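You operate a simulated robot arm through the tools that you are given. There is no shell and no other tool. Be economical: measure what you need, move in short steps, check, and stop when the job is done.

Carry out the task below with a simulated two-armed robot. There is one attempt and no reset: what you move stays moved.

JOB
Fit the thick washer from the blue drawer box on the bare stud.
Fine: the thin washer goes in the drawer; hold the box still while you pull and push the drawer; washer flat on the teal plate; drawer shut; drop nothing.

The check looks at the end state, three seconds after you hand in, the way a careful person would. Anything else that was tipped, shoved, dropped, spilled or broken makes it a failure.

ROBOT AND FRAMES
Two 7-joint arms with two-finger parallel grippers on one trunk, on a base that drives. Base frame: it is fixed to the floor where the robot stands at the start and does not move with it; the origin is under the middle of the robot, x ahead of it, y to its left, z up. Units: cm, degrees, N and s.
The left shoulder is at the start at [6, 14.3, 95.6], the right one opposite. With the tool pointing down near the work surface each hand reaches from about 32 to 74 cm from the robot's upright axis, wherever it stands, measured 20 degrees to its own side. Places, roughly: inside of the white drawer [70, -30, 90]; large nut [50, -20, 90]; pine bench [70, 40, 80]; small nut [50, -30, 90]; teal stud plate [50, -20, 90]; white drawer [70, -30, 90]. Payload 1.57 kg a hand.
The TCP of each hand is the grasp point between the finger pads, 3 cm short of the fingertips. In the tool frame z runs along the fingers and y along their closing line. Largest opening 11 cm; finger width 2.4, thickness 1.2; the body of the gripper, 4.8 by 11.2 cm, starts 7.8 cm behind the TCP.
Orientation is told as [roll, pitch, yaw] about the base's x, y, z axes, in that order, counted from this pose: with the fingers straight down and closing along the base's y, the tool's x points along the base's -x, its y along +y and its z along -z.

CONTROLS
- The arms move only by the tool nudge_tool. It takes "left_moves", "right_moves" or both (then of equal length, played together; a hand with none holds still); each is a list of rows, each a list of 7 numbers: the shift along the tool's x, y, z in units of 20 mm (1.0 is 20 mm), then the turn, a rotation vector about the tool's x, y, z in units of 4 degrees (1.0 is 4 degrees), then the gripper command, from -1 (shut) to 1 (fully open), values between in proportion. In form: [[dx, dy, dz, wx, wy, wz, fingers], ...]. A call has 1 to 8 rows; each row shifts and turns the commanded pose from where the row before left it, along the tool's axes as they then stand. A call with a number of a shift or a turn outside -1 to 1 is refused whole. Rows are played at 5 a second. More than 5 cm and 8.6 degrees between two rows, or a gripper value outside its range, and nothing of the call is played. Where a pose cannot be reached the arm comes as near as it can. A force on the tool above 40 N (or 10 N above the force at the start of the call, whichever is more), or a blocked arm, ends the call early, and 0.2 s more pass. The fingers move at their own pace (about 4.5 cm/s each) and stop on an object; they squeeze with about 28 N. The grip force told is the motor's: it shows also when the fingers shut on nothing. Time passes only in rows, and 0.2 s behind the last, so rows that do not move let the fingers close. It gives the time, the measured TCP pose, the force on the tool (base axes), the opening and the grip force at its end, in the units of the frame above (readings bear some noise), with the torque about the TCP (base axes, N m) and any sound that the robot's microphone picked up, and new pictures: "views" is both (left out), scene, wrist or none (wrist: the cameras of the hands that moved).
- Cameras (640 x 400 px; columns grow to the right, rows downward): "scene" is now at [5.02, -0.74, 156.98]; the picture's right is [-0.09, -1.00, 0.00], its down [-0.71, 0.07, -0.70] and it looks along [0.70, -0.07, -0.71] (base axes); focal length 275 px, centre (320, 200). "left" rides on the left gripper at [7, -1.6, -14.1] in its tool frame; the picture's right is [0.23, 0.97, 0.00], its down [-0.86, 0.20, -0.48] and it looks along [-0.47, 0.11, 0.88] (tool axes); focal length 222 px, centre (320, 200). "right" rides on the right gripper at [7, 1.6, -14.1] in its tool frame; the picture's right is [-0.23, 0.97, 0.00], its down [-0.86, -0.20, -0.48] and it looks along [-0.47, -0.11, 0.88] (tool axes); focal length 222 px, centre (320, 200).
- slide_trunk(by): slides the trunk up (or, below 0, down) by that many cm; the arms and the scene camera ride with it, the base frame stays. It gives what a move gives, with no picture.
- base_move(legs): drives the robot by 1 to 6 legs, each [ahead, left, turn to the left] in cm, cm and degrees, along the robot's own axes; the way and the turn of a leg run together, so that a leg with both is an arc; at most 150 cm and 180 degrees a leg. The arms and the cameras ride along, it lands a little off, and it stops where it bumps. It gives what a move gives, and a new picture of the scene camera.
- aim_head(pan, tilt): turns the head with the scene camera to pan (to the left, within 86 degrees either way) and tilt (down, from -29 to 69), counted from straight ahead of the robot. It gives what a move gives, and a new picture of the scene camera.
- locate(camera, pixels): for up to 12 pixels [column, row] of the newest picture of that camera ("zoom" is the newest enlarged one), the place [x, y, z] in the base frame of the surface seen there, good to about 0.2 cm. The clock stands still meanwhile.
- close_up(camera, box): a new picture of the part [left, top, right, bottom] of that camera's present view, enlarged. The clock stands still meanwhile.
- sign_off(): hands the job in; it is judged then, once.

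Go step by step. Measure first, check grasps and placings, and put right what went wrong. The budget is 80 turns and 260 pictures, counting those below and the enlarged ones. Unless the task says otherwise, let go and move clear before handing in, and close with one line.

The tools are called after "Call:" as name(argument=value, ...) on one line, values as JSON. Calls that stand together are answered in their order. nudge_tool: Moves the arms, as the interface text tells. Its arguments: {"type":"object","properties":{"left_moves":{"type":"array","items":{"type":"array","items":{"type":"number"}}},"right_moves":{"type":"array","items":{"type":"array","items":{"type":"number"}}},"views":{"type":"string","enum":["both","scene","wrist","none"]}},"required":[]} The other tools are called the same way: slide_trunk (by) slides the trunk up or down; base_move (legs) drives the base; aim_head (pan, tilt) turns the head that bears the scene camera; locate (camera, pixels) gives the place of the surface under pixels of a picture; close_up (camera, box) takes an enlarged picture of a part of a camera's view; sign_off () hands the job in.

At the start:

```text
time: 0.0
left_position: [52.25, 9.89, 109.31]
left_orientation: [0.1, 0.0, 0.0]
left_contact_force: [0.0, -0.8, 0.1]
left_torque: [0.02, 0.03, 0.01]
left_grip_width: 10.99
left_gripper_force: 0.0
right_position: [43.64, -30.25, 114.04]
right_orientation: [0.0, 0.0, 0.0]
right_contact_force: [0.5, 0.4, -0.4]
right_torque: [0.02, -0.01, -0.01]
right_grip_width: 10.99
right_gripper_force: 0.0
trunk travel left (down, up): [-55.4, 3.6]
robot x, y, heading: [-0.2, -0.04, 0.0]
head pan, tilt: [-5.3, 45.6]
```

scene: 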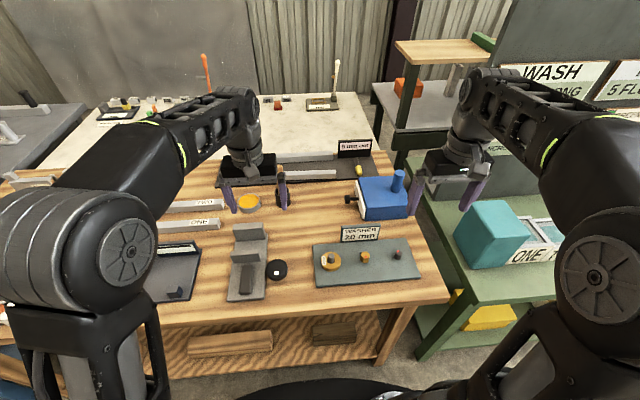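
right: 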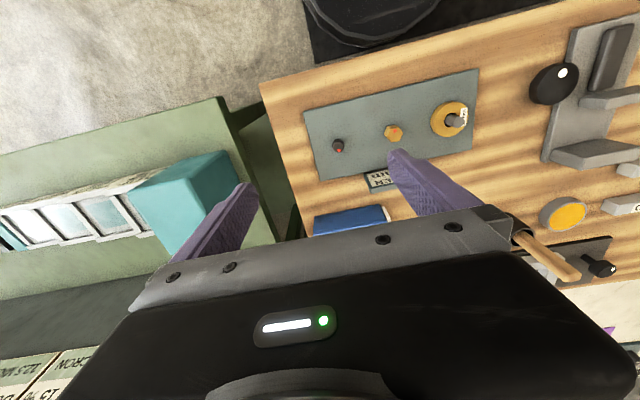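
left: 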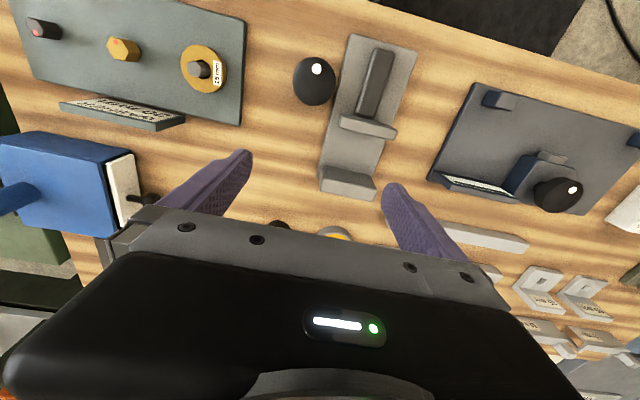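

The pictures show the stud plate at scene (365,262) and the blue box at (382,197) with its white drawer front and dark knob facing left at (350,197). I'll enlarge both and measure.

Call:
close_up(camera="scene", box=[300, 220, 430, 300])

Call:
close_up(camera="left", box=[0, 0, 260, 240])

Call:
close_up(camera="scene", box=[330, 160, 426, 220])

Call:
locate(camera="scene", pixels=[[329, 260], [365, 256], [398, 251], [347, 198], [359, 200], [398, 176], [385, 190], [362, 219], [407, 217], [358, 233], [345, 275], [340, 225]])

```text
4.92 times, centred on (365, 260) of scene
```

zoom: 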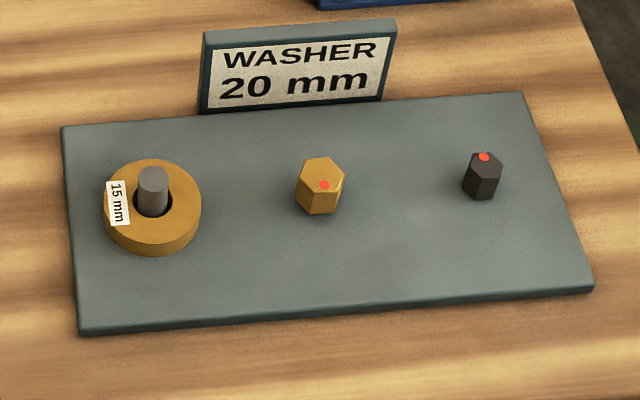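

```text
1.67 times, centred on (130, 120) of left
```

zoom: 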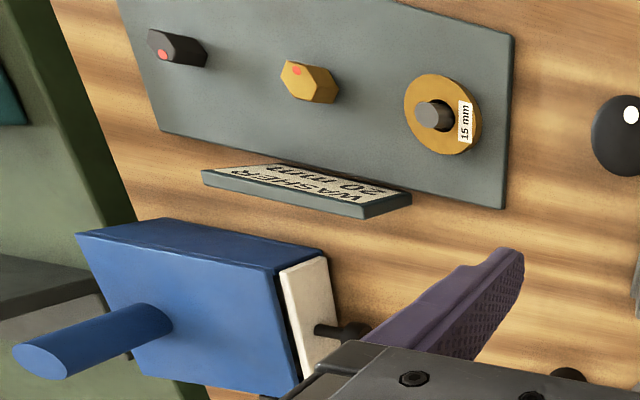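

```text
6.67 times, centred on (378, 190) of scene
```

zoom: 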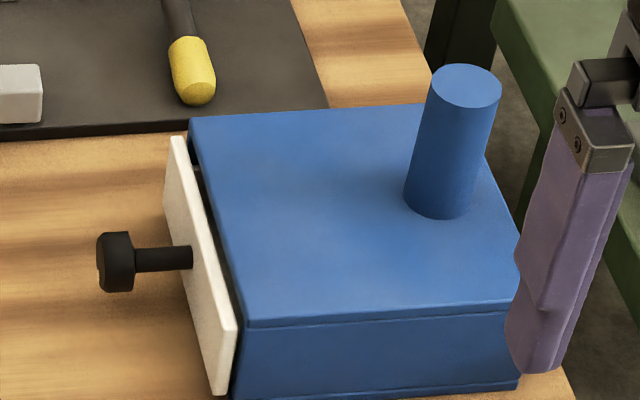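

```text
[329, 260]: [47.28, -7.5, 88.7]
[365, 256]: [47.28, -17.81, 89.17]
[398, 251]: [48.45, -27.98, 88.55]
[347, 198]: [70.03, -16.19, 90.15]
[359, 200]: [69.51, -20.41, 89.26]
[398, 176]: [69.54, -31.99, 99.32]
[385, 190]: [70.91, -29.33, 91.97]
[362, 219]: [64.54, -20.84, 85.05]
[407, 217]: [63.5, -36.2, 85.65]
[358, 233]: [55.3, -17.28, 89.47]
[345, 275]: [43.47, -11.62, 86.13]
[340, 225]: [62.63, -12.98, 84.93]
```

The left stud at (329,260) carries a 15 mm washer, while the other two have nuts, so it is the one to swap. The knob is near [70,-16,90] and the post near [69.5,-32,99]. These are a bit far for the hands, so I'll check the room ahead of the base before driving.

Call:
aim_head(pan=-5, tilt=69)

```text
time: 0.9
left_position: [52.4, 9.79, 109.31]
left_orientation: [0.0, 0.0, 0.0]
left_contact_force: [-0.2, 0.8, 0.6]
left_torque: [-0.01, -0.02, 0.01]
left_grip_width: 11.02
left_gripper_force: 0.0
right_position: [43.67, -30.36, 114.17]
right_orientation: [0.0, 0.0, 0.0]
right_contact_force: [0.9, -0.3, 1.2]
right_torque: [-0.01, 0.05, 0.01]
right_grip_width: 11.0
right_gripper_force: 0.0
trunk travel left (down, up): [-55.4, 3.6]
robot x, y, heading: [0.17, -0.18, -0.2]
head pan, tilt: [-5.0, 68.8]
```

scene: 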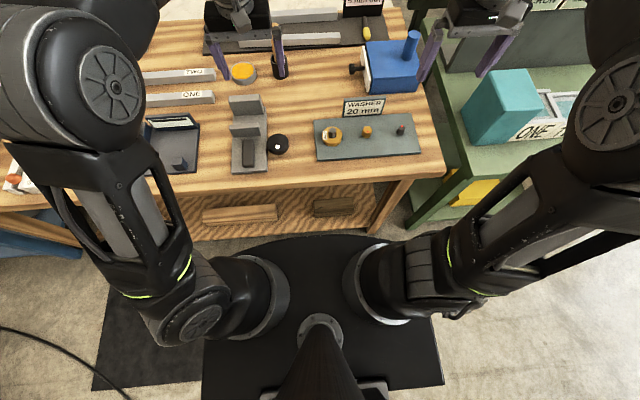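

Call:
locate(camera="scene", pixels=[[325, 236], [400, 236], [300, 180], [250, 240], [390, 170], [340, 280], [430, 190], [375, 225], [440, 225]])

```text
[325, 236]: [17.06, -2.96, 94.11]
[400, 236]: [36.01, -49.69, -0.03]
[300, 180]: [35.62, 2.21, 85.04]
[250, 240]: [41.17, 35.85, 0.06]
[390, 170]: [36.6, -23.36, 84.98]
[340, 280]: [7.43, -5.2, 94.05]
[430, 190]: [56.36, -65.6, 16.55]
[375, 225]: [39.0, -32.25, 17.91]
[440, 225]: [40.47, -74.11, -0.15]
```

The table edge is at x≈35.5 and the robot's front plate is at x≈17, so there's room. I'll drive 7 ahead and 10 to the right, with the hands staying well above everything.

Call:
base_move(legs=[[0, -10, 0], [7, 0, 0]])

Call:
aim_head(pan=0, tilt=48)

```text
time: 2.6
left_position: [59.58, -0.08, 109.14]
left_orientation: [0.1, -0.1, -0.1]
left_contact_force: [0.8, 0.1, 0.2]
left_torque: [0.03, 0.05, 0.02]
left_grip_width: 11.0
left_gripper_force: 0.0
right_position: [50.82, -40.33, 114.03]
right_orientation: [0.0, 0.1, -0.1]
right_contact_force: [0.3, 0.2, -0.8]
right_torque: [-0.01, 0.06, 0.03]
right_grip_width: 10.98
right_gripper_force: 0.0
trunk travel left (down, up): [-55.4, 3.6]
robot x, y, heading: [6.88, -9.84, -0.3]
head pan, tilt: [-5.0, 68.8]
```

scene: 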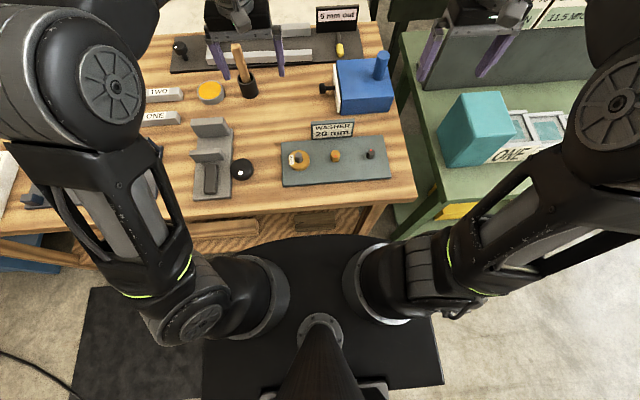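

```text
time: 3.5
left_position: [59.42, -0.13, 109.27]
left_orientation: [0.0, 0.0, -0.1]
left_contact_force: [0.1, 0.3, -0.8]
left_torque: [-0.03, 0.02, 0.0]
left_grip_width: 11.02
left_gripper_force: 0.1
right_position: [50.75, -40.26, 114.13]
right_orientation: [0.0, 0.0, -0.1]
right_contact_force: [0.5, -0.3, 0.1]
right_torque: [-0.03, -0.03, 0.0]
right_grip_width: 11.0
right_gripper_force: 0.0
trunk travel left (down, up): [-55.4, 3.6]
robot x, y, heading: [7.01, -9.57, -0.1]
head pan, tilt: [0.0, 48.0]
```

scene: 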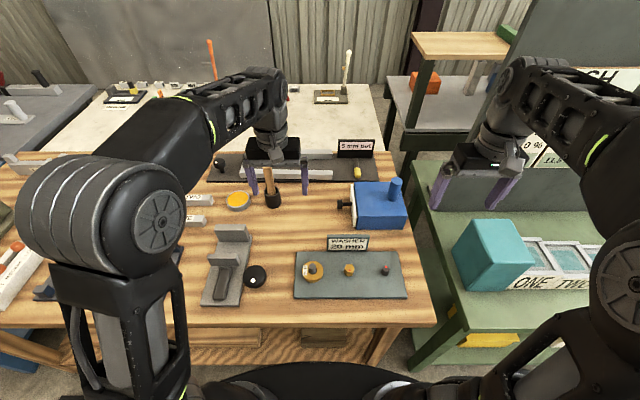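

The drive landed well. A wooden-handled item stands upright at (270,185), just under the left hand, so I'll measure it along with the box, post and knob.

Call:
close_up(camera="scene", box=[330, 170, 420, 235])

Call:
locate(camera="scene", pixels=[[267, 166], [271, 204], [396, 179], [340, 205], [346, 204], [352, 185], [360, 228], [404, 226], [237, 200], [232, 228], [255, 275], [352, 160]])

Call:
close_up(camera="left", box=[0, 0, 640, 400])

```text
6.15 times, centred on (375, 202) of scene
```

zoom: 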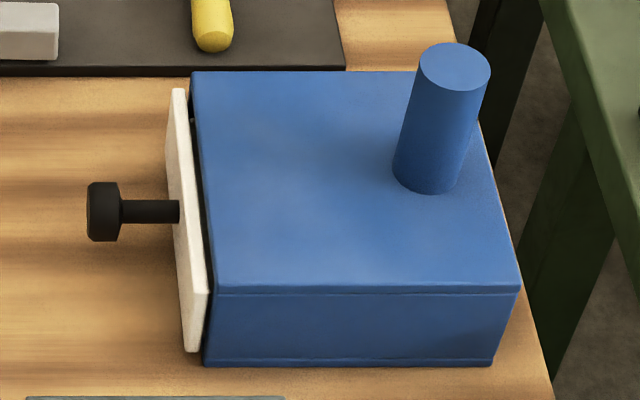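

```text
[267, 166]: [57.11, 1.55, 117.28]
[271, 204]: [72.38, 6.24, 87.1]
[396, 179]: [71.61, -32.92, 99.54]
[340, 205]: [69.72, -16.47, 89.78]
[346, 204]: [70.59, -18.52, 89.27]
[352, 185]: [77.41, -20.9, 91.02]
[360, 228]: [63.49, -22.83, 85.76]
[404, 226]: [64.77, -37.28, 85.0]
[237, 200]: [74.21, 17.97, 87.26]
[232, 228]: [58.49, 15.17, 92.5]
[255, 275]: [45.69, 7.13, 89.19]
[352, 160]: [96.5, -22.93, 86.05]
```

```text
1.00 times, centred on (320, 200) of left
```

zoom: 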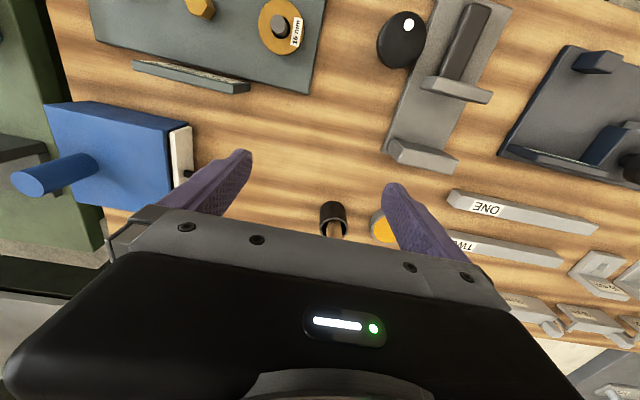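

The post is centred near [71.4,-33], top 99.5, and the knob head near [69.8,-16,89.7]. The right hand goes over the post while the left starts turning to close along x, with its camera to the left.

Call:
nudge_tool(right_moves=[[-0.94, 0.33, 0.3, 0, 0, 0, 1], [-0.94, 0.33, 0.3, 0, 0, 0, 1], [-0.94, 0.33, 0.3, 0, 0, 0, 1], [-0.94, 0.33, 0.3, 0, 0, 0, 1], [-0.94, 0.33, 0.3, 0, 0, 0, 1], [-0.94, 0.33, 0.3, 0, 0, 0, 1], [-0.94, 0.33, 0.3, 0, 0, 0, 1], [-0.94, 0.33, 0.3, 0, 0, 0, 1]], left_moves=[[0, 0, 0, 0, 0, 1, 1], [0, 0, 0, 0, 0, 1, 1], [0, 0, 0, 0, 0, 1, 1], [0, 0, 0, 0, 0, 1, 1], [0, 0, 0, 0, 0, 1, 1], [0, 0, 0, 0, 0, 1, 1], [0, 0, 0, 0, 0, 1, 1], [0, 0, 0, 0, 0, 1, 1]], views="none")

Call:
nudge_tool(right_moves=[[-0.94, 0.33, 0.3, 0, 0, 0, 1], [-0.94, 0.33, 0.3, 0, 0, 0, 1], [-0.94, 0.33, 0.3, 0, 0, 0, 1], [0, 0, 0, 0, 0, 0, 1], [0, 0, 0, 0, 0, 0, 1], [0, 0, 0, 0, 0, 0, 1], [0, 0, 0, 0, 0, 0, 1], [0, 0, 0, 0, 0, 0, 1]], left_moves=[[0, 0, 0, 0, 0, 1, 1], [0, 0, 0, 0, 0, 1, 1], [0, 0, 0, 0, 0, 1, 1], [0, 0, 0, 0, 0, 1, 1], [0, 0, 0, 0, 0, 1, 1], [0, 0, 0, 0, 0, 1, 1], [0, 0, 0, 0, 0, 1, 1], [0, 0, 0, 0, 0, 1, 1]], views="both")

```text
time: 5.3
left_position: [59.51, -0.05, 109.24]
left_orientation: [0.0, 0.0, -32.2]
left_contact_force: [0.4, -0.2, -0.3]
left_torque: [-0.01, 0.02, 0.01]
left_grip_width: 11.0
left_gripper_force: 0.1
right_position: [62.21, -33.75, 108.44]
right_orientation: [-0.1, -0.2, 0.1]
right_contact_force: [0.5, 0.1, 0.0]
right_torque: [-0.02, 0.01, 0.01]
right_grip_width: 11.01
right_gripper_force: 0.0
right hand out of reach, approached as far as the arm can: row 6, 7, 8
trunk travel left (down, up): [-55.4, 3.6]
robot x, y, heading: [7.2, -9.41, 0.0]
head pan, tilt: [0.0, 48.0]
```

```text
time: 7.1
left_position: [59.33, -0.18, 109.37]
left_orientation: [0.1, 0.0, -64.2]
left_contact_force: [-0.1, 0.0, -0.4]
left_torque: [0.0, -0.02, -0.03]
left_grip_width: 11.01
left_gripper_force: 0.0
right_position: [63.87, -30.35, 105.86]
right_orientation: [0.1, -0.3, -0.1]
right_contact_force: [-0.1, 0.1, -0.6]
right_torque: [-0.01, 0.0, 0.0]
right_grip_width: 11.01
right_gripper_force: 0.1
right hand out of reach, approached as far as the arm can: row 1, 2, 3
trunk travel left (down, up): [-55.4, 3.6]
robot x, y, heading: [7.46, -10.09, -0.1]
head pan, tilt: [0.0, 48.0]
```

scene: 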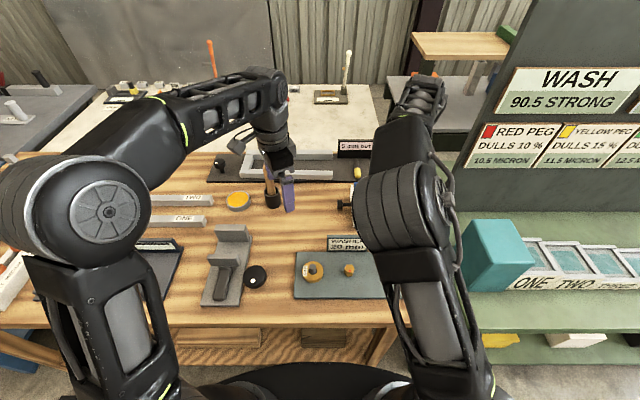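
right: 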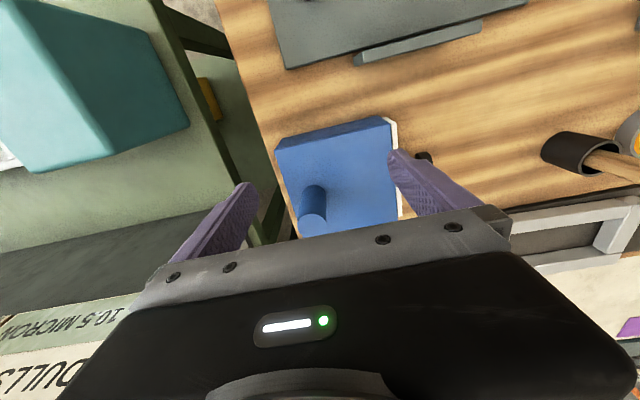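
left: 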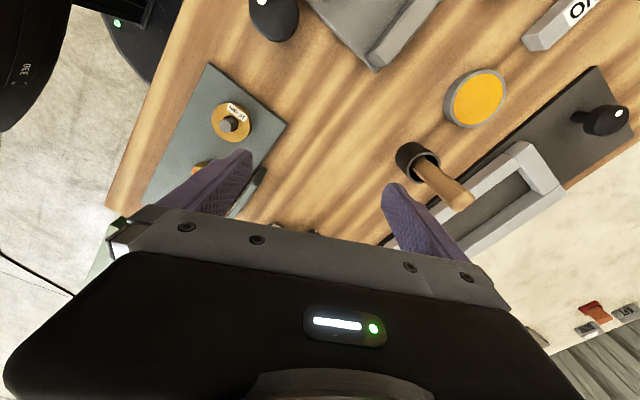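

The right hand ran out of reach at x=63.9 because the wrist sits too high and far. Gripping the post with a tilted hand works just as well, so I'll tilt its fingers forward about 32° in place, and finish the left hand's turn.

Call:
nudge_tool(right_moves=[[0, 0, 0, 0, -1, 0, 1], [0, 0, 0, 0, -1, 0, 1], [0, 0, 0, 0, -1, 0, 1], [0, 0, 0, 0, -1, 0, 1], [0, 0, 0, 0, -1, 0, 1], [0, 0, 0, 0, -1, 0, 1], [0, 0, 0, 0, -1, 0, 1], [0, 0, 0, 0, -1, 0, 1]], left_moves=[[0, 0, 0, 0, 0, 1, 1], [0, 0, 0, 0, 0, 1, 1], [0, 0, 0, 0, 0, 1, 1], [0, 0, 0, 0, 0, 1, 1], [0, 0, 0, 0, 0, 1, 1], [0, 0, 0, 0, 0, 1, 1], [0, 0, 0, 0, 0, 0.45, 1], [0, 0, 0, 0, 0, 0, 1]], views="both")

```text
time: 8.9
left_position: [59.4, -0.12, 109.28]
left_orientation: [0.1, 0.0, -89.9]
left_contact_force: [0.7, 0.4, 0.4]
left_torque: [0.01, -0.05, -0.01]
left_grip_width: 10.99
left_gripper_force: 0.1
right_position: [64.1, -30.23, 106.05]
right_orientation: [0.1, -32.1, -0.1]
right_contact_force: [0.1, -0.6, -0.5]
right_torque: [-0.02, 0.01, -0.01]
right_grip_width: 10.98
right_gripper_force: 0.1
trunk travel left (down, up): [-55.4, 3.6]
robot x, y, heading: [7.13, -9.94, -0.0]
head pan, tilt: [0.0, 48.0]
```

scene: 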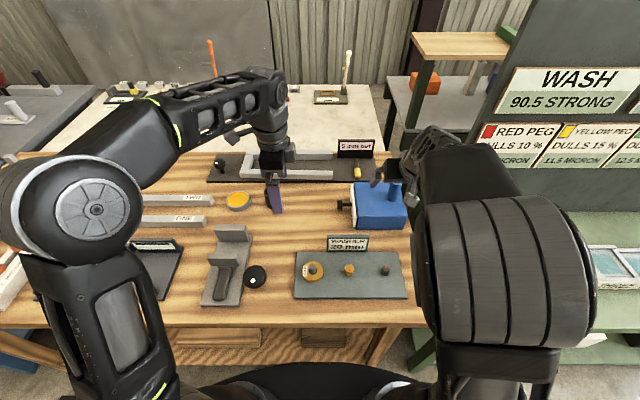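
right: 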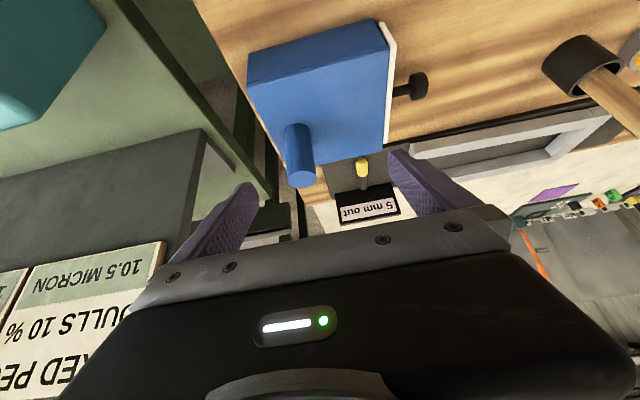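
left: 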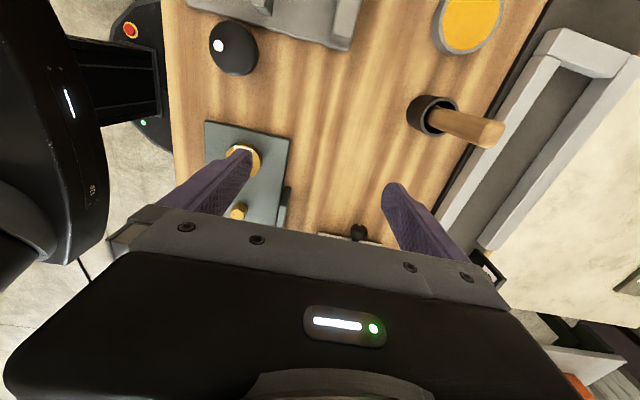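

Both hands turned as asked, and the post is in the right camera at (300,150). I'll measure the post, knob and box edges from here, where the view is better.

Call:
locate(camera="right", pixels=[[302, 178], [290, 176], [314, 176], [290, 128], [297, 130], [417, 84], [405, 90], [391, 40], [378, 22], [388, 145]])

Call:
locate(camera="left", pixels=[[495, 133], [433, 113], [358, 231], [340, 237], [245, 155], [238, 212]])

```text
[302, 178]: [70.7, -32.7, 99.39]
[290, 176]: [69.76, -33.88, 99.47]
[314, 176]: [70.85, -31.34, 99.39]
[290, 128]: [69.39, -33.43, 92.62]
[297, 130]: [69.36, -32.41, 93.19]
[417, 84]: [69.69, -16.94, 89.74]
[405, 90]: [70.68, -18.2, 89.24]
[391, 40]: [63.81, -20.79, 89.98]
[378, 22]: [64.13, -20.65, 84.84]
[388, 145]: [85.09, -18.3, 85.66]
```

```text
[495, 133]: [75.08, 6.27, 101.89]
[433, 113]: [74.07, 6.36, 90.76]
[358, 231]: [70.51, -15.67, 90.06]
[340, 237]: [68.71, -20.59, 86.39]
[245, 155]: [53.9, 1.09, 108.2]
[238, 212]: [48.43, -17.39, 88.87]
```

The post centre is [70.9,-32.7] and the knob head [70.1,-16.3,89.8]. The right hand slides along its fingers onto the post while the left goes above the knob.

Call:
nudge_tool(right_moves=[[-0.25, -0.6, 0, 0, 0, 0, 1], [-0.25, -0.63, 0, 0, 0, 0, 1], [0, 0, 0.93, 0, 0, 0, 1], [0, 0, 0.93, 0, 0, 0, 1], [0, 0, 0.93, 0, 0, 0, 1], [0, 0, 0.93, 0, 0, 0, 1], [0, 0, 0.93, 0, 0, 0, 1], [0, 0, 0.93, 0, 0, 0, 1]], left_moves=[[-0.99, 0.675, 0, 0, 0, 0, 1], [-0.99, 0.675, 0, 0, 0, 0, 1], [-0.99, 0.675, 0, 0, 0, 0, 1], [-0.99, 0.675, 0, 0, 0, 0, 1], [-0.99, 0.675, 0, 0, 0, 0, 1], [-0.99, 0.675, 0, 0, 0, 0, 1], [-0.99, 0.675, 0, 0, 0, 0, 1], [-0.99, 0.675, 0, 0, 0, 0, 1]])

```text
time: 10.7
left_position: [62.86, -4.98, 109.32]
left_orientation: [0.1, 0.1, -89.9]
left_contact_force: [0.0, 0.9, -0.3]
left_torque: [0.01, 0.01, 0.03]
left_grip_width: 11.02
left_gripper_force: 0.0
left hand out of reach, approached as far as the arm can: row 3, 4, 5, 6, 7, 8
right_position: [70.91, -32.77, 97.05]
right_orientation: [0.0, -32.0, -0.1]
right_contact_force: [-0.5, -1.1, 0.1]
right_torque: [0.02, -0.03, -0.02]
right_grip_width: 10.99
right_gripper_force: 0.0
trunk travel left (down, up): [-55.4, 3.6]
robot x, y, heading: [7.48, -9.91, -0.2]
head pan, tilt: [0.0, 48.0]
```

scene: 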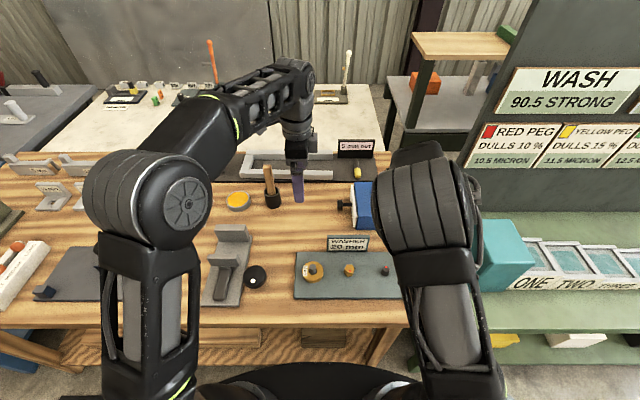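
right: 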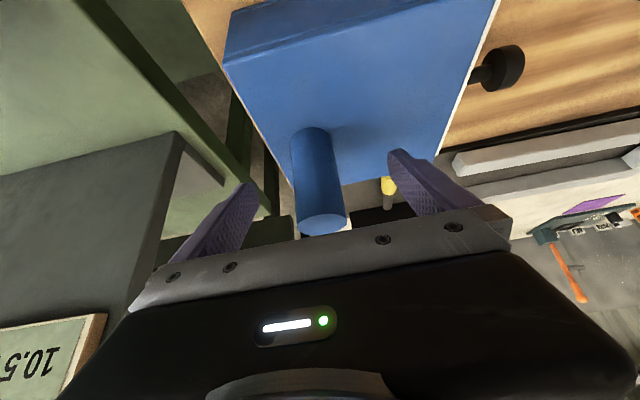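
left: 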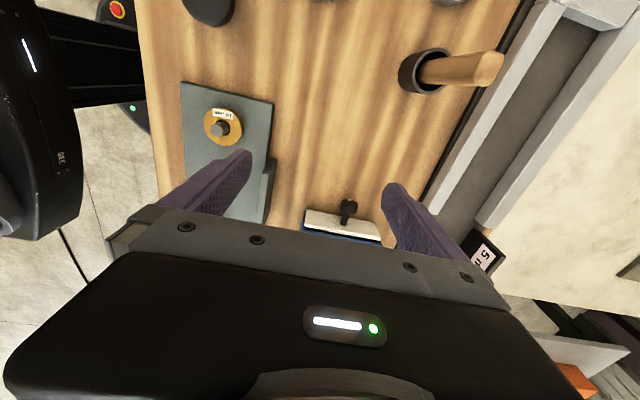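

The right fingers straddle the post nicely, but the left hand ran out of reach at [62.9,-5]. Before driving closer I want to know where the robot's own front is; it shows at the upper left of the left camera, around (120,10) and (140,100).

Call:
locate(camera="left", pixels=[[118, 8], [130, 107], [143, 110], [100, 40], [105, 90], [30, 60], [150, 60], [140, 170]])

```text
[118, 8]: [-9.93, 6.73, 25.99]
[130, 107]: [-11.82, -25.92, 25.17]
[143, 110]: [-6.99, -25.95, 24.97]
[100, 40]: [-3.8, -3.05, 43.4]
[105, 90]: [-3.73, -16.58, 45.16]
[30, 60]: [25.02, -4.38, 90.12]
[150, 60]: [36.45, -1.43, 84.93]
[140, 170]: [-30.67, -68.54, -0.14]
```

The robot's front is hidden, so instead of driving closer I'll raise the trunk and bring the left hand in low, where it reaches farther. The open right fingers simply rise along the post.

Call:
slide_trunk(by=3.4)

```text
time: 11.4
left_position: [62.78, -5.06, 112.88]
left_orientation: [0.2, 0.0, -89.9]
left_contact_force: [-0.8, 0.3, 0.4]
left_torque: [-0.03, -0.01, -0.02]
left_grip_width: 11.0
left_gripper_force: 0.0
right_position: [70.88, -32.79, 100.56]
right_orientation: [0.1, -32.0, -0.1]
right_contact_force: [-0.2, 0.5, 0.1]
right_torque: [-0.02, 0.01, 0.01]
right_grip_width: 10.98
right_gripper_force: 0.0
trunk travel left (down, up): [-58.8, 0.2]
robot x, y, heading: [7.23, -9.86, -0.2]
head pan, tilt: [0.0, 48.0]
```

The trunk rose 3.5 cm. The right hand goes back down and grips the post, while the left descends in the free area.

Call:
nudge_tool(right_moves=[[0.465, 0, 0.74, 0, 0, 0, 1], [0.465, 0, 0.74, 0, 0, 0, 1], [0, 0, 0, 0, 0, 0, -1], [0, 0, 0, 0, 0, 0, -1], [0, 0, 0, 0, 0, 0, -1], [0, 0, 0, 0, 0, 0, -1], [0, 0, 0, 0, 0, 0, -1], [0, 0, 0, 0, 0, 0, -1]], left_moves=[[0, 0, 1, 0, 0, 0, 1], [0, 0, 1, 0, 0, 0, 1], [0, 0, 1, 0, 0, 0, 1], [0, 0, 1, 0, 0, 0, 1], [0, 0, 1, 0, 0, 0, 1], [0, 0, 1, 0, 0, 0, 1], [0, 0, 1, 0, 0, 0, 1], [0, 0, 1, 0, 0, 0, 1]])

```text
time: 13.2
left_position: [62.71, -4.93, 96.73]
left_orientation: [0.1, -0.1, -90.0]
left_contact_force: [-0.4, 0.0, -0.1]
left_torque: [0.01, -0.01, 0.0]
left_grip_width: 11.02
left_gripper_force: 0.0
right_position: [70.84, -32.77, 97.01]
right_orientation: [0.0, -32.0, -0.1]
right_contact_force: [0.4, -2.5, -0.2]
right_torque: [-0.35, -0.07, -0.09]
right_grip_width: 3.38
right_gripper_force: 27.3
trunk travel left (down, up): [-58.8, 0.2]
robot x, y, heading: [7.13, -9.65, -0.1]
head pan, tilt: [0.0, 48.0]
```

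scene: 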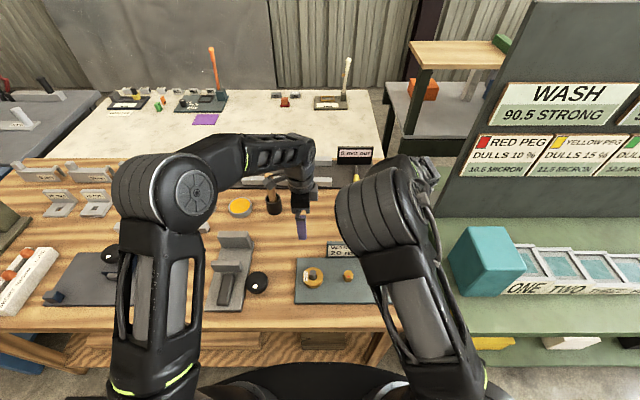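
right: 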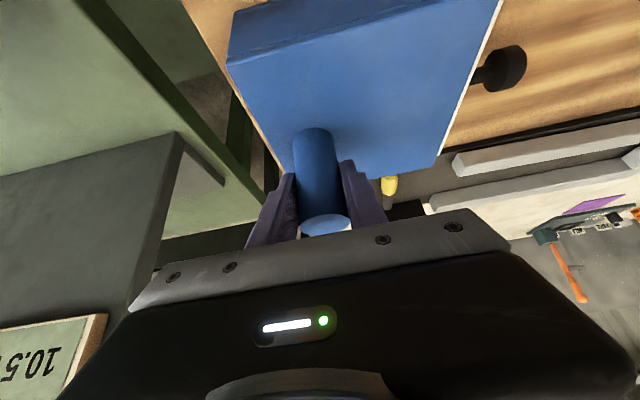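
left: 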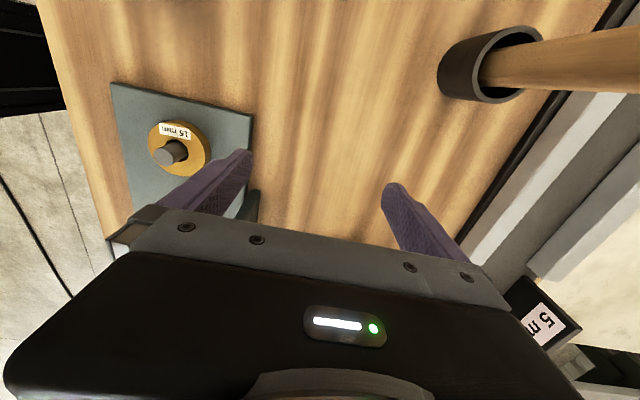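

The right hand holds the post (opening 3.38, grip 27 N). The left now goes to knob height in the free area and slides toward the knob with fingers open.

Call:
nudge_tool(left_moves=[[-0.15, 0.94, 0.88, 0, 0, 0, 1], [-0.15, 0.94, 0.88, 0, 0, 0, 1], [-0.15, 0.94, 0.88, 0, 0, 0, 1], [-0.15, 0.94, 0.88, 0, 0, 0, 1], [0, 0, 0, 0, 0, 0, 1], [-0.9, 0, 0, 0, 0, 0, 1], [-0.9, 0, 0, 0, 0, 0, 1], [0, 0, 0, 0, 0, 0, 1]])

```text
time: 15.1
left_position: [70.16, -9.86, 89.73]
left_orientation: [0.2, 0.1, -89.8]
left_contact_force: [-0.1, 0.5, 0.4]
left_torque: [0.01, 0.01, 0.03]
left_grip_width: 10.99
left_gripper_force: 0.1
right_position: [70.81, -32.8, 97.01]
right_orientation: [0.0, -32.0, -0.1]
right_contact_force: [0.2, 1.5, 1.2]
right_torque: [-0.43, 0.05, 0.01]
right_grip_width: 3.35
right_gripper_force: 28.3
trunk travel left (down, up): [-58.8, 0.2]
robot x, y, heading: [7.16, -10.06, 0.2]
head pan, tilt: [0.0, 48.0]
```

scene: 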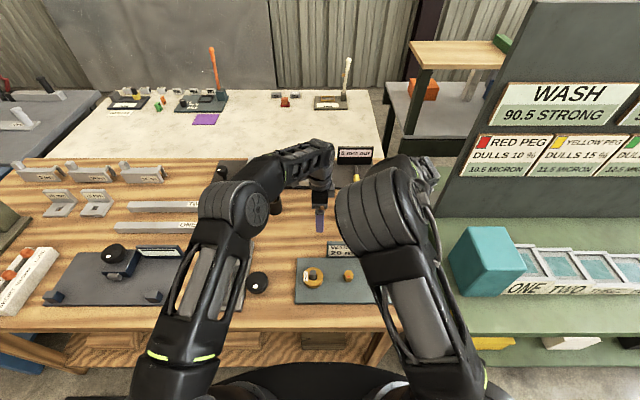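
left: 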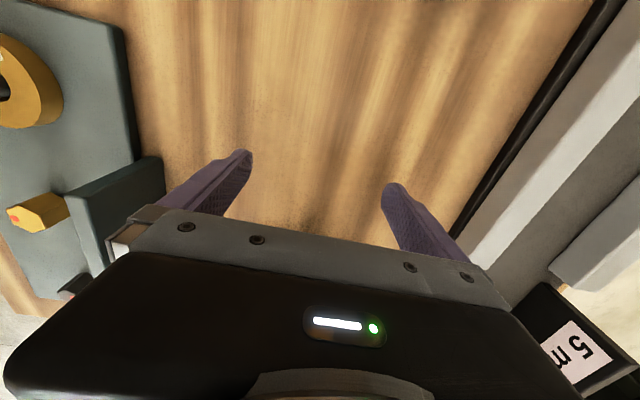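

Reach is fine at knob height. I'll slide 6.7 cm on toward the knob and close on its head, then check with the right camera.

Call:
nudge_tool(left_moves=[[-0.84, 0, 0, 0, 0, 0, 1], [-0.84, 0, 0, 0, 0, 0, 1], [-0.84, 0, 0, 0, 0, 0, 1], [-0.84, 0, 0, 0, 0, 0, 1], [0, 0, 0, 0, 0, 0, 1]], views="none")

Call:
close_up(camera="right", box=[400, 0, 640, 150])

```text
time: 16.2
left_position: [70.37, -16.38, 89.89]
left_orientation: [0.1, 0.0, -89.9]
left_contact_force: [0.1, 0.1, -0.1]
left_torque: [0.01, -0.02, 0.0]
left_grip_width: 11.02
left_gripper_force: 0.0
right_position: [70.82, -32.75, 97.1]
right_orientation: [-0.1, -31.9, -0.2]
right_contact_force: [0.2, 1.0, 1.0]
right_torque: [-0.35, 0.09, -0.05]
right_grip_width: 3.36
right_gripper_force: 28.2
trunk travel left (down, up): [-58.8, 0.2]
robot x, y, heading: [7.56, -9.72, -0.1]
head pan, tilt: [0.0, 48.0]
```

```text
2.67 times, centred on (520, 75) of right
```

zoom: 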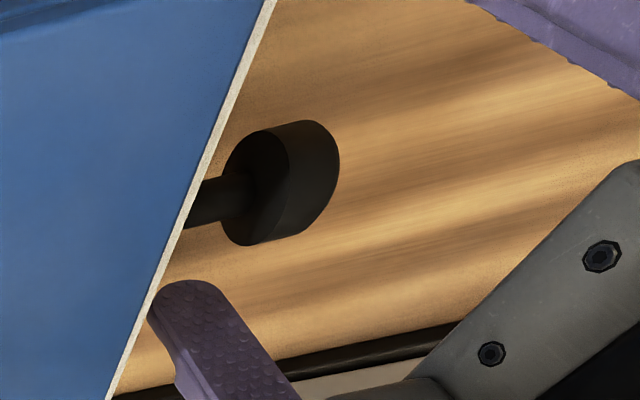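

The near finger shows at zoom (190,300) and the knob head at (290,180); I'll check their y alignment.

Call:
locate(camera="zoom", pixels=[[310, 135], [270, 150], [295, 210], [265, 190], [195, 290], [170, 310], [225, 330], [180, 210]])

```text
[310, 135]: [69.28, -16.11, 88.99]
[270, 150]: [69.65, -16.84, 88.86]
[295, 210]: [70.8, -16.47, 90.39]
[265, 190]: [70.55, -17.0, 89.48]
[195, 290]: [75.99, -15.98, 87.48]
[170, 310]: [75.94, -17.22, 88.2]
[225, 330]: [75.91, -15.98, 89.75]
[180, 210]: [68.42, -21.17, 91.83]
```

The finger pads and the knob head overlap at y≈-16.3, so I'll close on it.

Call:
nudge_tool(left_moves=[[0, -0.05, 0, 0, 0, 0, -1], [0, 0, 0, 0, 0, 0, -1], [0, 0, 0, 0, 0, 0, -1], [0, 0, 0, 0, 0, 0, -1], [0, 0, 0, 0, 0, 0, -1], [0, 0, 0, 0, 0, 0, -1]], views="none")

Call:
close_up(camera="right", box=[400, 0, 640, 150])

```text
time: 17.6
left_position: [70.15, -16.51, 89.82]
left_orientation: [0.1, -0.1, -89.8]
left_contact_force: [4.5, 0.7, 1.3]
left_torque: [-0.04, -0.09, 0.47]
left_grip_width: 3.15
left_gripper_force: 27.0
right_position: [70.7, -32.84, 97.24]
right_orientation: [-0.1, -32.0, -0.1]
right_contact_force: [-5.0, -1.8, 2.3]
right_torque: [-0.39, 0.25, -0.12]
right_grip_width: 3.36
right_gripper_force: 28.0
trunk travel left (down, up): [-58.8, 0.2]
robot x, y, heading: [7.22, -9.73, -0.1]
head pan, tilt: [0.0, 48.0]
```

```text
2.67 times, centred on (520, 75) of right
```

zoom: 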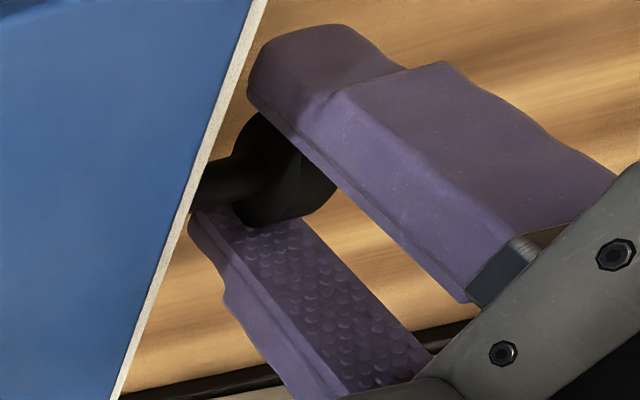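

The knob is held (opening 3.15, 27 N). I'll pull along +y in steps while the right hand holds the box.

Call:
nudge_tool(left_moves=[[0.3, 0, 0, 0, 0, 0, -1], [0.3, 0, 0, 0, 0, 0, -1], [0.4, 0, 0, 0, 0, 0, -1], [0.4, 0, 0, 0, 0, 0, -1], [0.4, 0, 0, 0, 0, 0, -1], [0.4, 0, 0, 0, 0, 0, -1], [0.4, 0, 0, 0, 0, 0, -1], [0.4, 0, 0, 0, 0, 0, -1]], views="none")

Call:
close_up(camera="right", box=[240, 0, 640, 250])

```text
time: 19.4
left_position: [70.19, -10.34, 89.78]
left_orientation: [0.2, -0.1, -89.8]
left_contact_force: [-1.3, -2.8, 14.1]
left_torque: [-0.63, -0.01, 0.28]
left_grip_width: 3.12
left_gripper_force: 28.1
right_position: [70.66, -32.61, 97.11]
right_orientation: [0.1, -32.0, 0.1]
right_contact_force: [-1.1, 5.8, -1.9]
right_torque: [-0.81, 0.25, -0.23]
right_grip_width: 3.37
right_gripper_force: 28.2
trunk travel left (down, up): [-58.8, 0.2]
robot x, y, heading: [7.17, -9.85, 0.1]
head pan, tilt: [0.0, 48.0]
```

```text
1.60 times, centred on (440, 125) of right
```

zoom: 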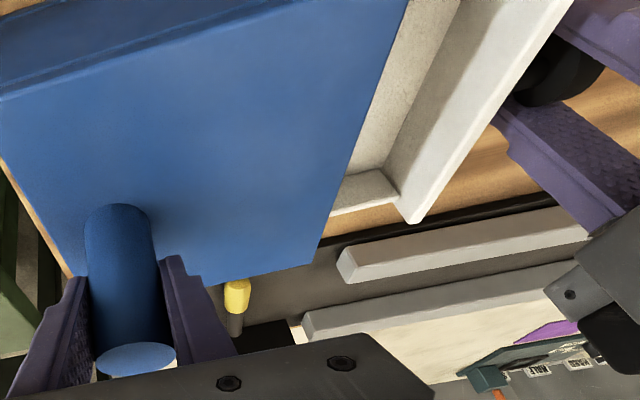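

The drawer is open 6 cm and the washer isn't visible yet. The tool presses down a little (14 N), so I'll ease up 1 mm and pull 4 cm more.

Call:
nudge_tool(left_moves=[[0.2, 0, -0.05, 0, 0, 0, -1], [0.3, 0, 0, 0, 0, 0, -1], [0.3, 0, 0, 0, 0, 0, -1], [0.3, 0, 0, 0, 0, 0, -1], [0.3, 0, 0, 0, 0, 0, -1], [0.3, 0, 0, 0, 0, 0, -1], [0.3, 0, 0, 0, 0, 0, -1]], views="none")

Call:
close_up(camera="right", box=[240, 0, 640, 250])

```text
time: 21.1
left_position: [70.25, -6.49, 89.96]
left_orientation: [0.2, -0.2, -89.8]
left_contact_force: [-2.2, -3.2, 9.3]
left_torque: [-0.57, 0.04, 0.15]
left_grip_width: 3.11
left_gripper_force: 27.6
right_position: [70.79, -32.68, 96.99]
right_orientation: [0.0, -31.9, -0.1]
right_contact_force: [-1.3, 6.0, -0.3]
right_torque: [-0.81, 0.15, -0.33]
right_grip_width: 3.35
right_gripper_force: 28.5
trunk travel left (down, up): [-58.8, 0.2]
robot x, y, heading: [6.81, -9.8, -0.0]
head pan, tilt: [0.0, 48.0]
```

```text
1.60 times, centred on (440, 125) of right
```

zoom: 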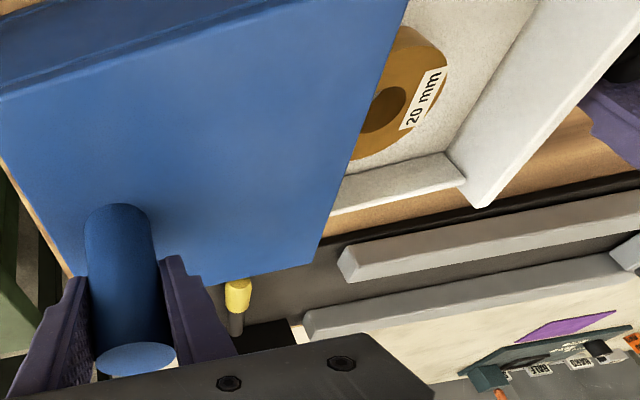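

The 20 mm washer is half in view at zoom (395,95). I'll measure it to find how much farther to pull.

Call:
locate(camera="zoom", pixels=[[443, 60], [405, 30], [367, 158], [425, 100], [385, 130], [400, 20], [370, 110], [420, 150], [455, 155], [550, 60], [400, 185]])

```text
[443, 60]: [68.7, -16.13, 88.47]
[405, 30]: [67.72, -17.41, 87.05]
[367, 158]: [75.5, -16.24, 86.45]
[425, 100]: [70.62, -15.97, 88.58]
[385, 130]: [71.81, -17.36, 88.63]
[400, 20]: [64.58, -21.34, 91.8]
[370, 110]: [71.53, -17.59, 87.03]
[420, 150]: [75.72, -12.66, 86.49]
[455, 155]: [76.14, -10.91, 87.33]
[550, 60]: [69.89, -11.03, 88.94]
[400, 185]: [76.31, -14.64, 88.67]
```

The washer's top is at z 88.6, centred around [70.8,-18], just outside the box front. I'll pull 1.5 cm more for clearance, then let go of the knob.

Call:
nudge_tool(left_moves=[[0.25, 0, 0, 0, 0, 0, -1], [0.25, 0, 0, 0, 0, 0, -1], [0.25, 0, 0, 0, 0, 0, -1], [0, 0, 0, 0, 0, 0, -1], [0, 0, 0, 0, 0, 0, 0.2], [0, 0, 0, 0, 0, 0, 0.6], [0, 0, 0, 0, 0, 0, 0.6], [0, 0, 0, 0, 0, 0, 0.6]], views="none")

Call:
close_up(camera="right", box=[240, 0, 640, 250])

```text
time: 22.9
left_position: [70.27, -5.03, 89.9]
left_orientation: [0.1, 0.0, -89.9]
left_contact_force: [0.2, 0.3, 0.8]
left_torque: [0.02, 0.01, -0.01]
left_grip_width: 8.83
left_gripper_force: 0.0
right_position: [70.85, -32.72, 97.1]
right_orientation: [0.0, -31.9, -0.1]
right_contact_force: [0.4, -1.9, -0.1]
right_torque: [-0.39, -0.15, -0.15]
right_grip_width: 3.36
right_gripper_force: 27.8
trunk travel left (down, up): [-58.8, 0.2]
robot x, y, heading: [7.09, -9.82, -0.1]
head pan, tilt: [0.0, 48.0]
```

```text
1.60 times, centred on (440, 125) of right
```

zoom: 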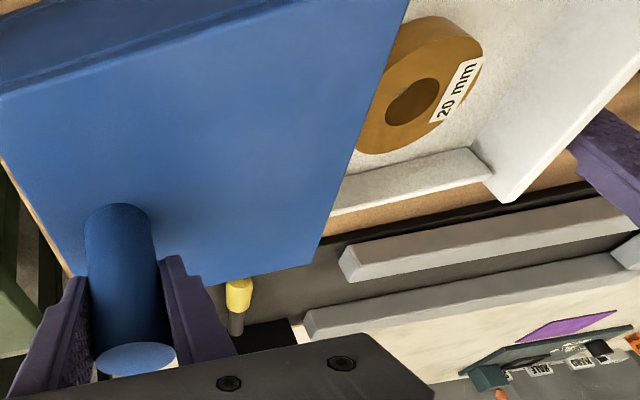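

The drawer stands open with the whole washer exposed, and the left fingers are free of the knob. I'll lift the left hand straight up and look into the drawer.

Call:
nudge_tool(left_moves=[[0, 0, -0.9, 0, 0, 0, 0.6], [0, 0, -0.9, 0, 0, 0, 0.6], [0, 0, -0.9, 0, 0, 0, 0.6], [0, 0, -0.9, 0, 0, 0, 0.6], [0, 0, -0.9, 0, 0, 0, 0.4]], views="wrist")

Call:
locate(camera="zoom", pixels=[[482, 45], [440, 18], [395, 45], [370, 130], [372, 152], [440, 115], [388, 105], [437, 95], [410, 80], [412, 118], [560, 80], [440, 165]])

```text
time: 24.1
left_position: [70.28, -5.01, 98.92]
left_orientation: [0.2, 0.0, -89.9]
left_contact_force: [0.1, 0.0, -0.4]
left_torque: [-0.03, 0.0, -0.01]
left_grip_width: 7.7
left_gripper_force: 0.1
right_position: [70.78, -32.73, 97.08]
right_orientation: [0.0, -32.0, 0.0]
right_contact_force: [-0.3, -2.2, 2.3]
right_torque: [-0.63, -0.21, 0.08]
right_grip_width: 3.35
right_gripper_force: 27.9
trunk travel left (down, up): [-58.8, 0.2]
robot x, y, heading: [6.81, -9.75, -0.0]
head pan, tilt: [0.0, 48.0]
```

left: 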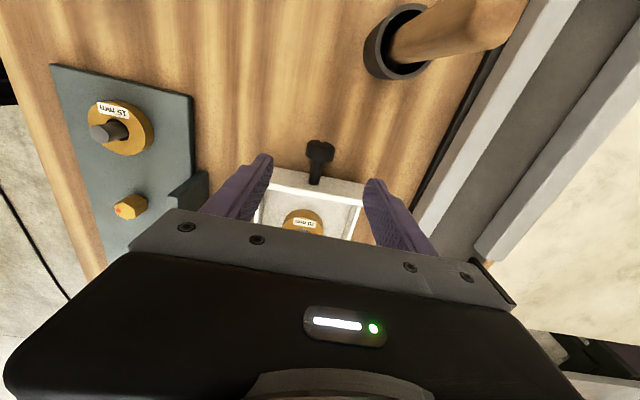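

```text
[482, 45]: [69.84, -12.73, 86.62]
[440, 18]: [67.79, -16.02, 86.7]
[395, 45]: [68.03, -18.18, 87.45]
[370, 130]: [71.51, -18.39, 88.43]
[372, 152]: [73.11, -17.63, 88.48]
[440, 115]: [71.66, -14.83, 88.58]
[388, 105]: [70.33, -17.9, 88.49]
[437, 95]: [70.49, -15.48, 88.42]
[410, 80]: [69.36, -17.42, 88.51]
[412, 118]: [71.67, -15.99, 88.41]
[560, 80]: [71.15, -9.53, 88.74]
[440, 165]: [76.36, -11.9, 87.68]
```

The washer centre is [70.6,-16.7], top 88.5. I'll move the left hand over it, clearing the drawer front, with the fingers at 6.6 cm.

Call:
nudge_tool(left_moves=[[-0.6, 0.03, 0.3, 0, 0, 0, 0.2], [-0.9, 0.03, 0.3, 0, 0, 0, 0.2], [-0.9, 0.03, 0.3, 0, 0, 0, 0.2], [-0.9, 0.03, 0.2, 0, 0, 0, 0.2], [-0.9, 0.03, 0.2, 0, 0, 0, 0.2], [-0.9, 0, 0, 0, 0, 0, 0.2], [-0.75, 0, 0, 0, 0, 0, 0.2], [0, 0, 0, 0, 0, 0, 0.2]], views="wrist")

Call:
close_up(camera="right", box=[240, 0, 640, 250])

```text
time: 25.9
left_position: [70.72, -16.59, 96.2]
left_orientation: [0.1, 0.0, -89.9]
left_contact_force: [0.2, 0.0, -0.8]
left_torque: [-0.02, 0.01, 0.06]
left_grip_width: 6.61
left_gripper_force: 0.0
right_position: [70.74, -32.72, 96.91]
right_orientation: [0.0, -32.0, -0.1]
right_contact_force: [0.2, -0.9, 3.6]
right_torque: [-0.75, 0.02, -0.05]
right_grip_width: 3.32
right_gripper_force: 27.7
trunk travel left (down, up): [-58.8, 0.2]
robot x, y, heading: [7.26, -10.16, 0.1]
head pan, tilt: [0.0, 48.0]
```

left: 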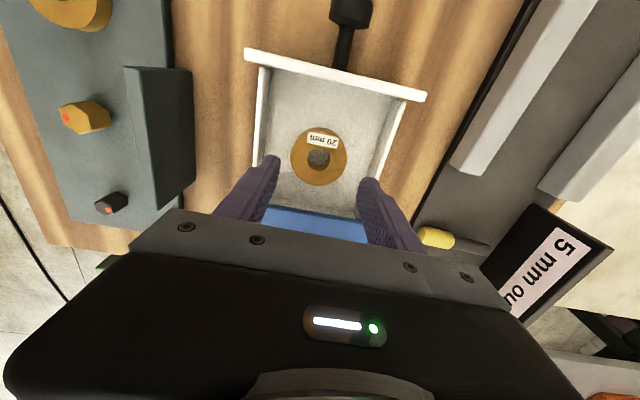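

```text
1.60 times, centred on (440, 125) of right
```

zoom: 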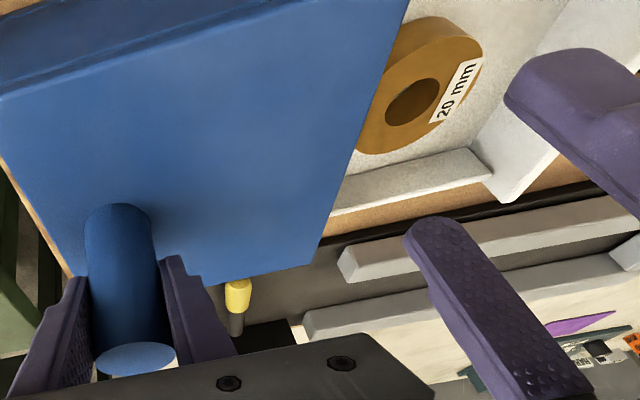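

The left camera now sees the drawer whole: washer at (320,157), walls at (262,130) and (385,140). I'll measure them for the descent.

Call:
locate(camera="left", pixels=[[292, 156], [346, 158], [319, 130], [318, 184], [308, 155], [330, 157], [319, 148], [319, 166], [262, 110], [388, 130], [335, 72], [300, 190]])

```text
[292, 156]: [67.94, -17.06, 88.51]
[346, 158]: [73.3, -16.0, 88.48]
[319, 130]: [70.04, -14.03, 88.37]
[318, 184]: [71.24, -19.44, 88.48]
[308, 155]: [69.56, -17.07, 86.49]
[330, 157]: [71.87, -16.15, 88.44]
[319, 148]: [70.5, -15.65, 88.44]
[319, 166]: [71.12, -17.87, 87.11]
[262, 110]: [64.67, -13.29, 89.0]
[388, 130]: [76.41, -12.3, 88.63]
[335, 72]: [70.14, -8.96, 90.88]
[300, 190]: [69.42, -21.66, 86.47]
```

The centre is [70.6,-16.65], diameter 5.45, drawer floor 86.5 and walls at x 65 and 76. I'll descend until the tips sit just above the floor, then close.

Call:
nudge_tool(left_moves=[[0, -0.03, 0.9, 0, 0, 0, 0.2], [0, 0, 0.9, 0, 0, 0, 0.2], [0, 0, 0.8, 0, 0, 0, 0.2], [0, 0, 0.55, 0, 0, 0, 0.2], [0, 0, 0, 0, 0, 0, 0.2], [0, 0, 0, 0, 0, 0, -1], [0, 0, 0, 0, 0, 0, -1], [0, 0, 0, 0, 0, 0, -1]], views="wrist")

Call:
close_up(camera="right", box=[240, 0, 640, 250])

```text
time: 27.6
left_position: [70.67, -16.7, 89.94]
left_orientation: [0.1, 0.1, -89.9]
left_contact_force: [-0.5, -1.1, -0.3]
left_torque: [0.0, 0.02, 0.03]
left_grip_width: 5.72
left_gripper_force: 27.8
right_position: [70.66, -32.73, 97.09]
right_orientation: [0.0, -31.9, 0.0]
right_contact_force: [0.3, -0.9, 3.0]
right_torque: [-0.65, -0.02, -0.01]
right_grip_width: 3.33
right_gripper_force: 27.2
trunk travel left (down, up): [-58.8, 0.2]
robot x, y, heading: [6.98, -9.86, -0.1]
head pan, tilt: [0.0, 48.0]
```

left: 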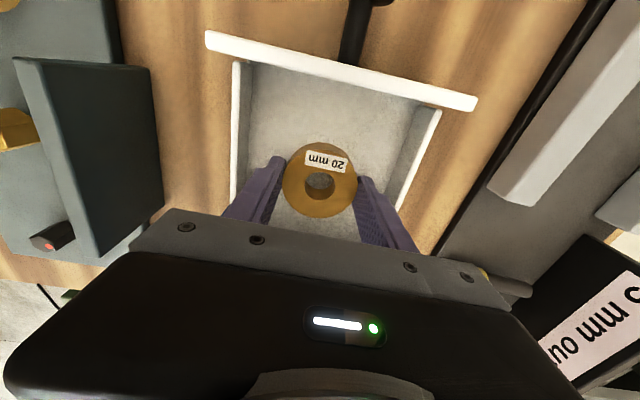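

```text
1.60 times, centred on (440, 125) of right
```

zoom: 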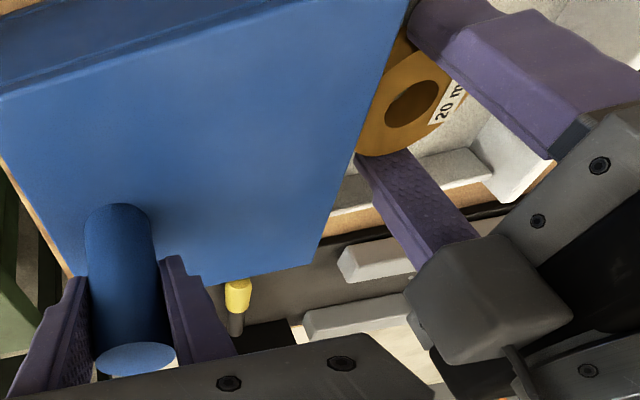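

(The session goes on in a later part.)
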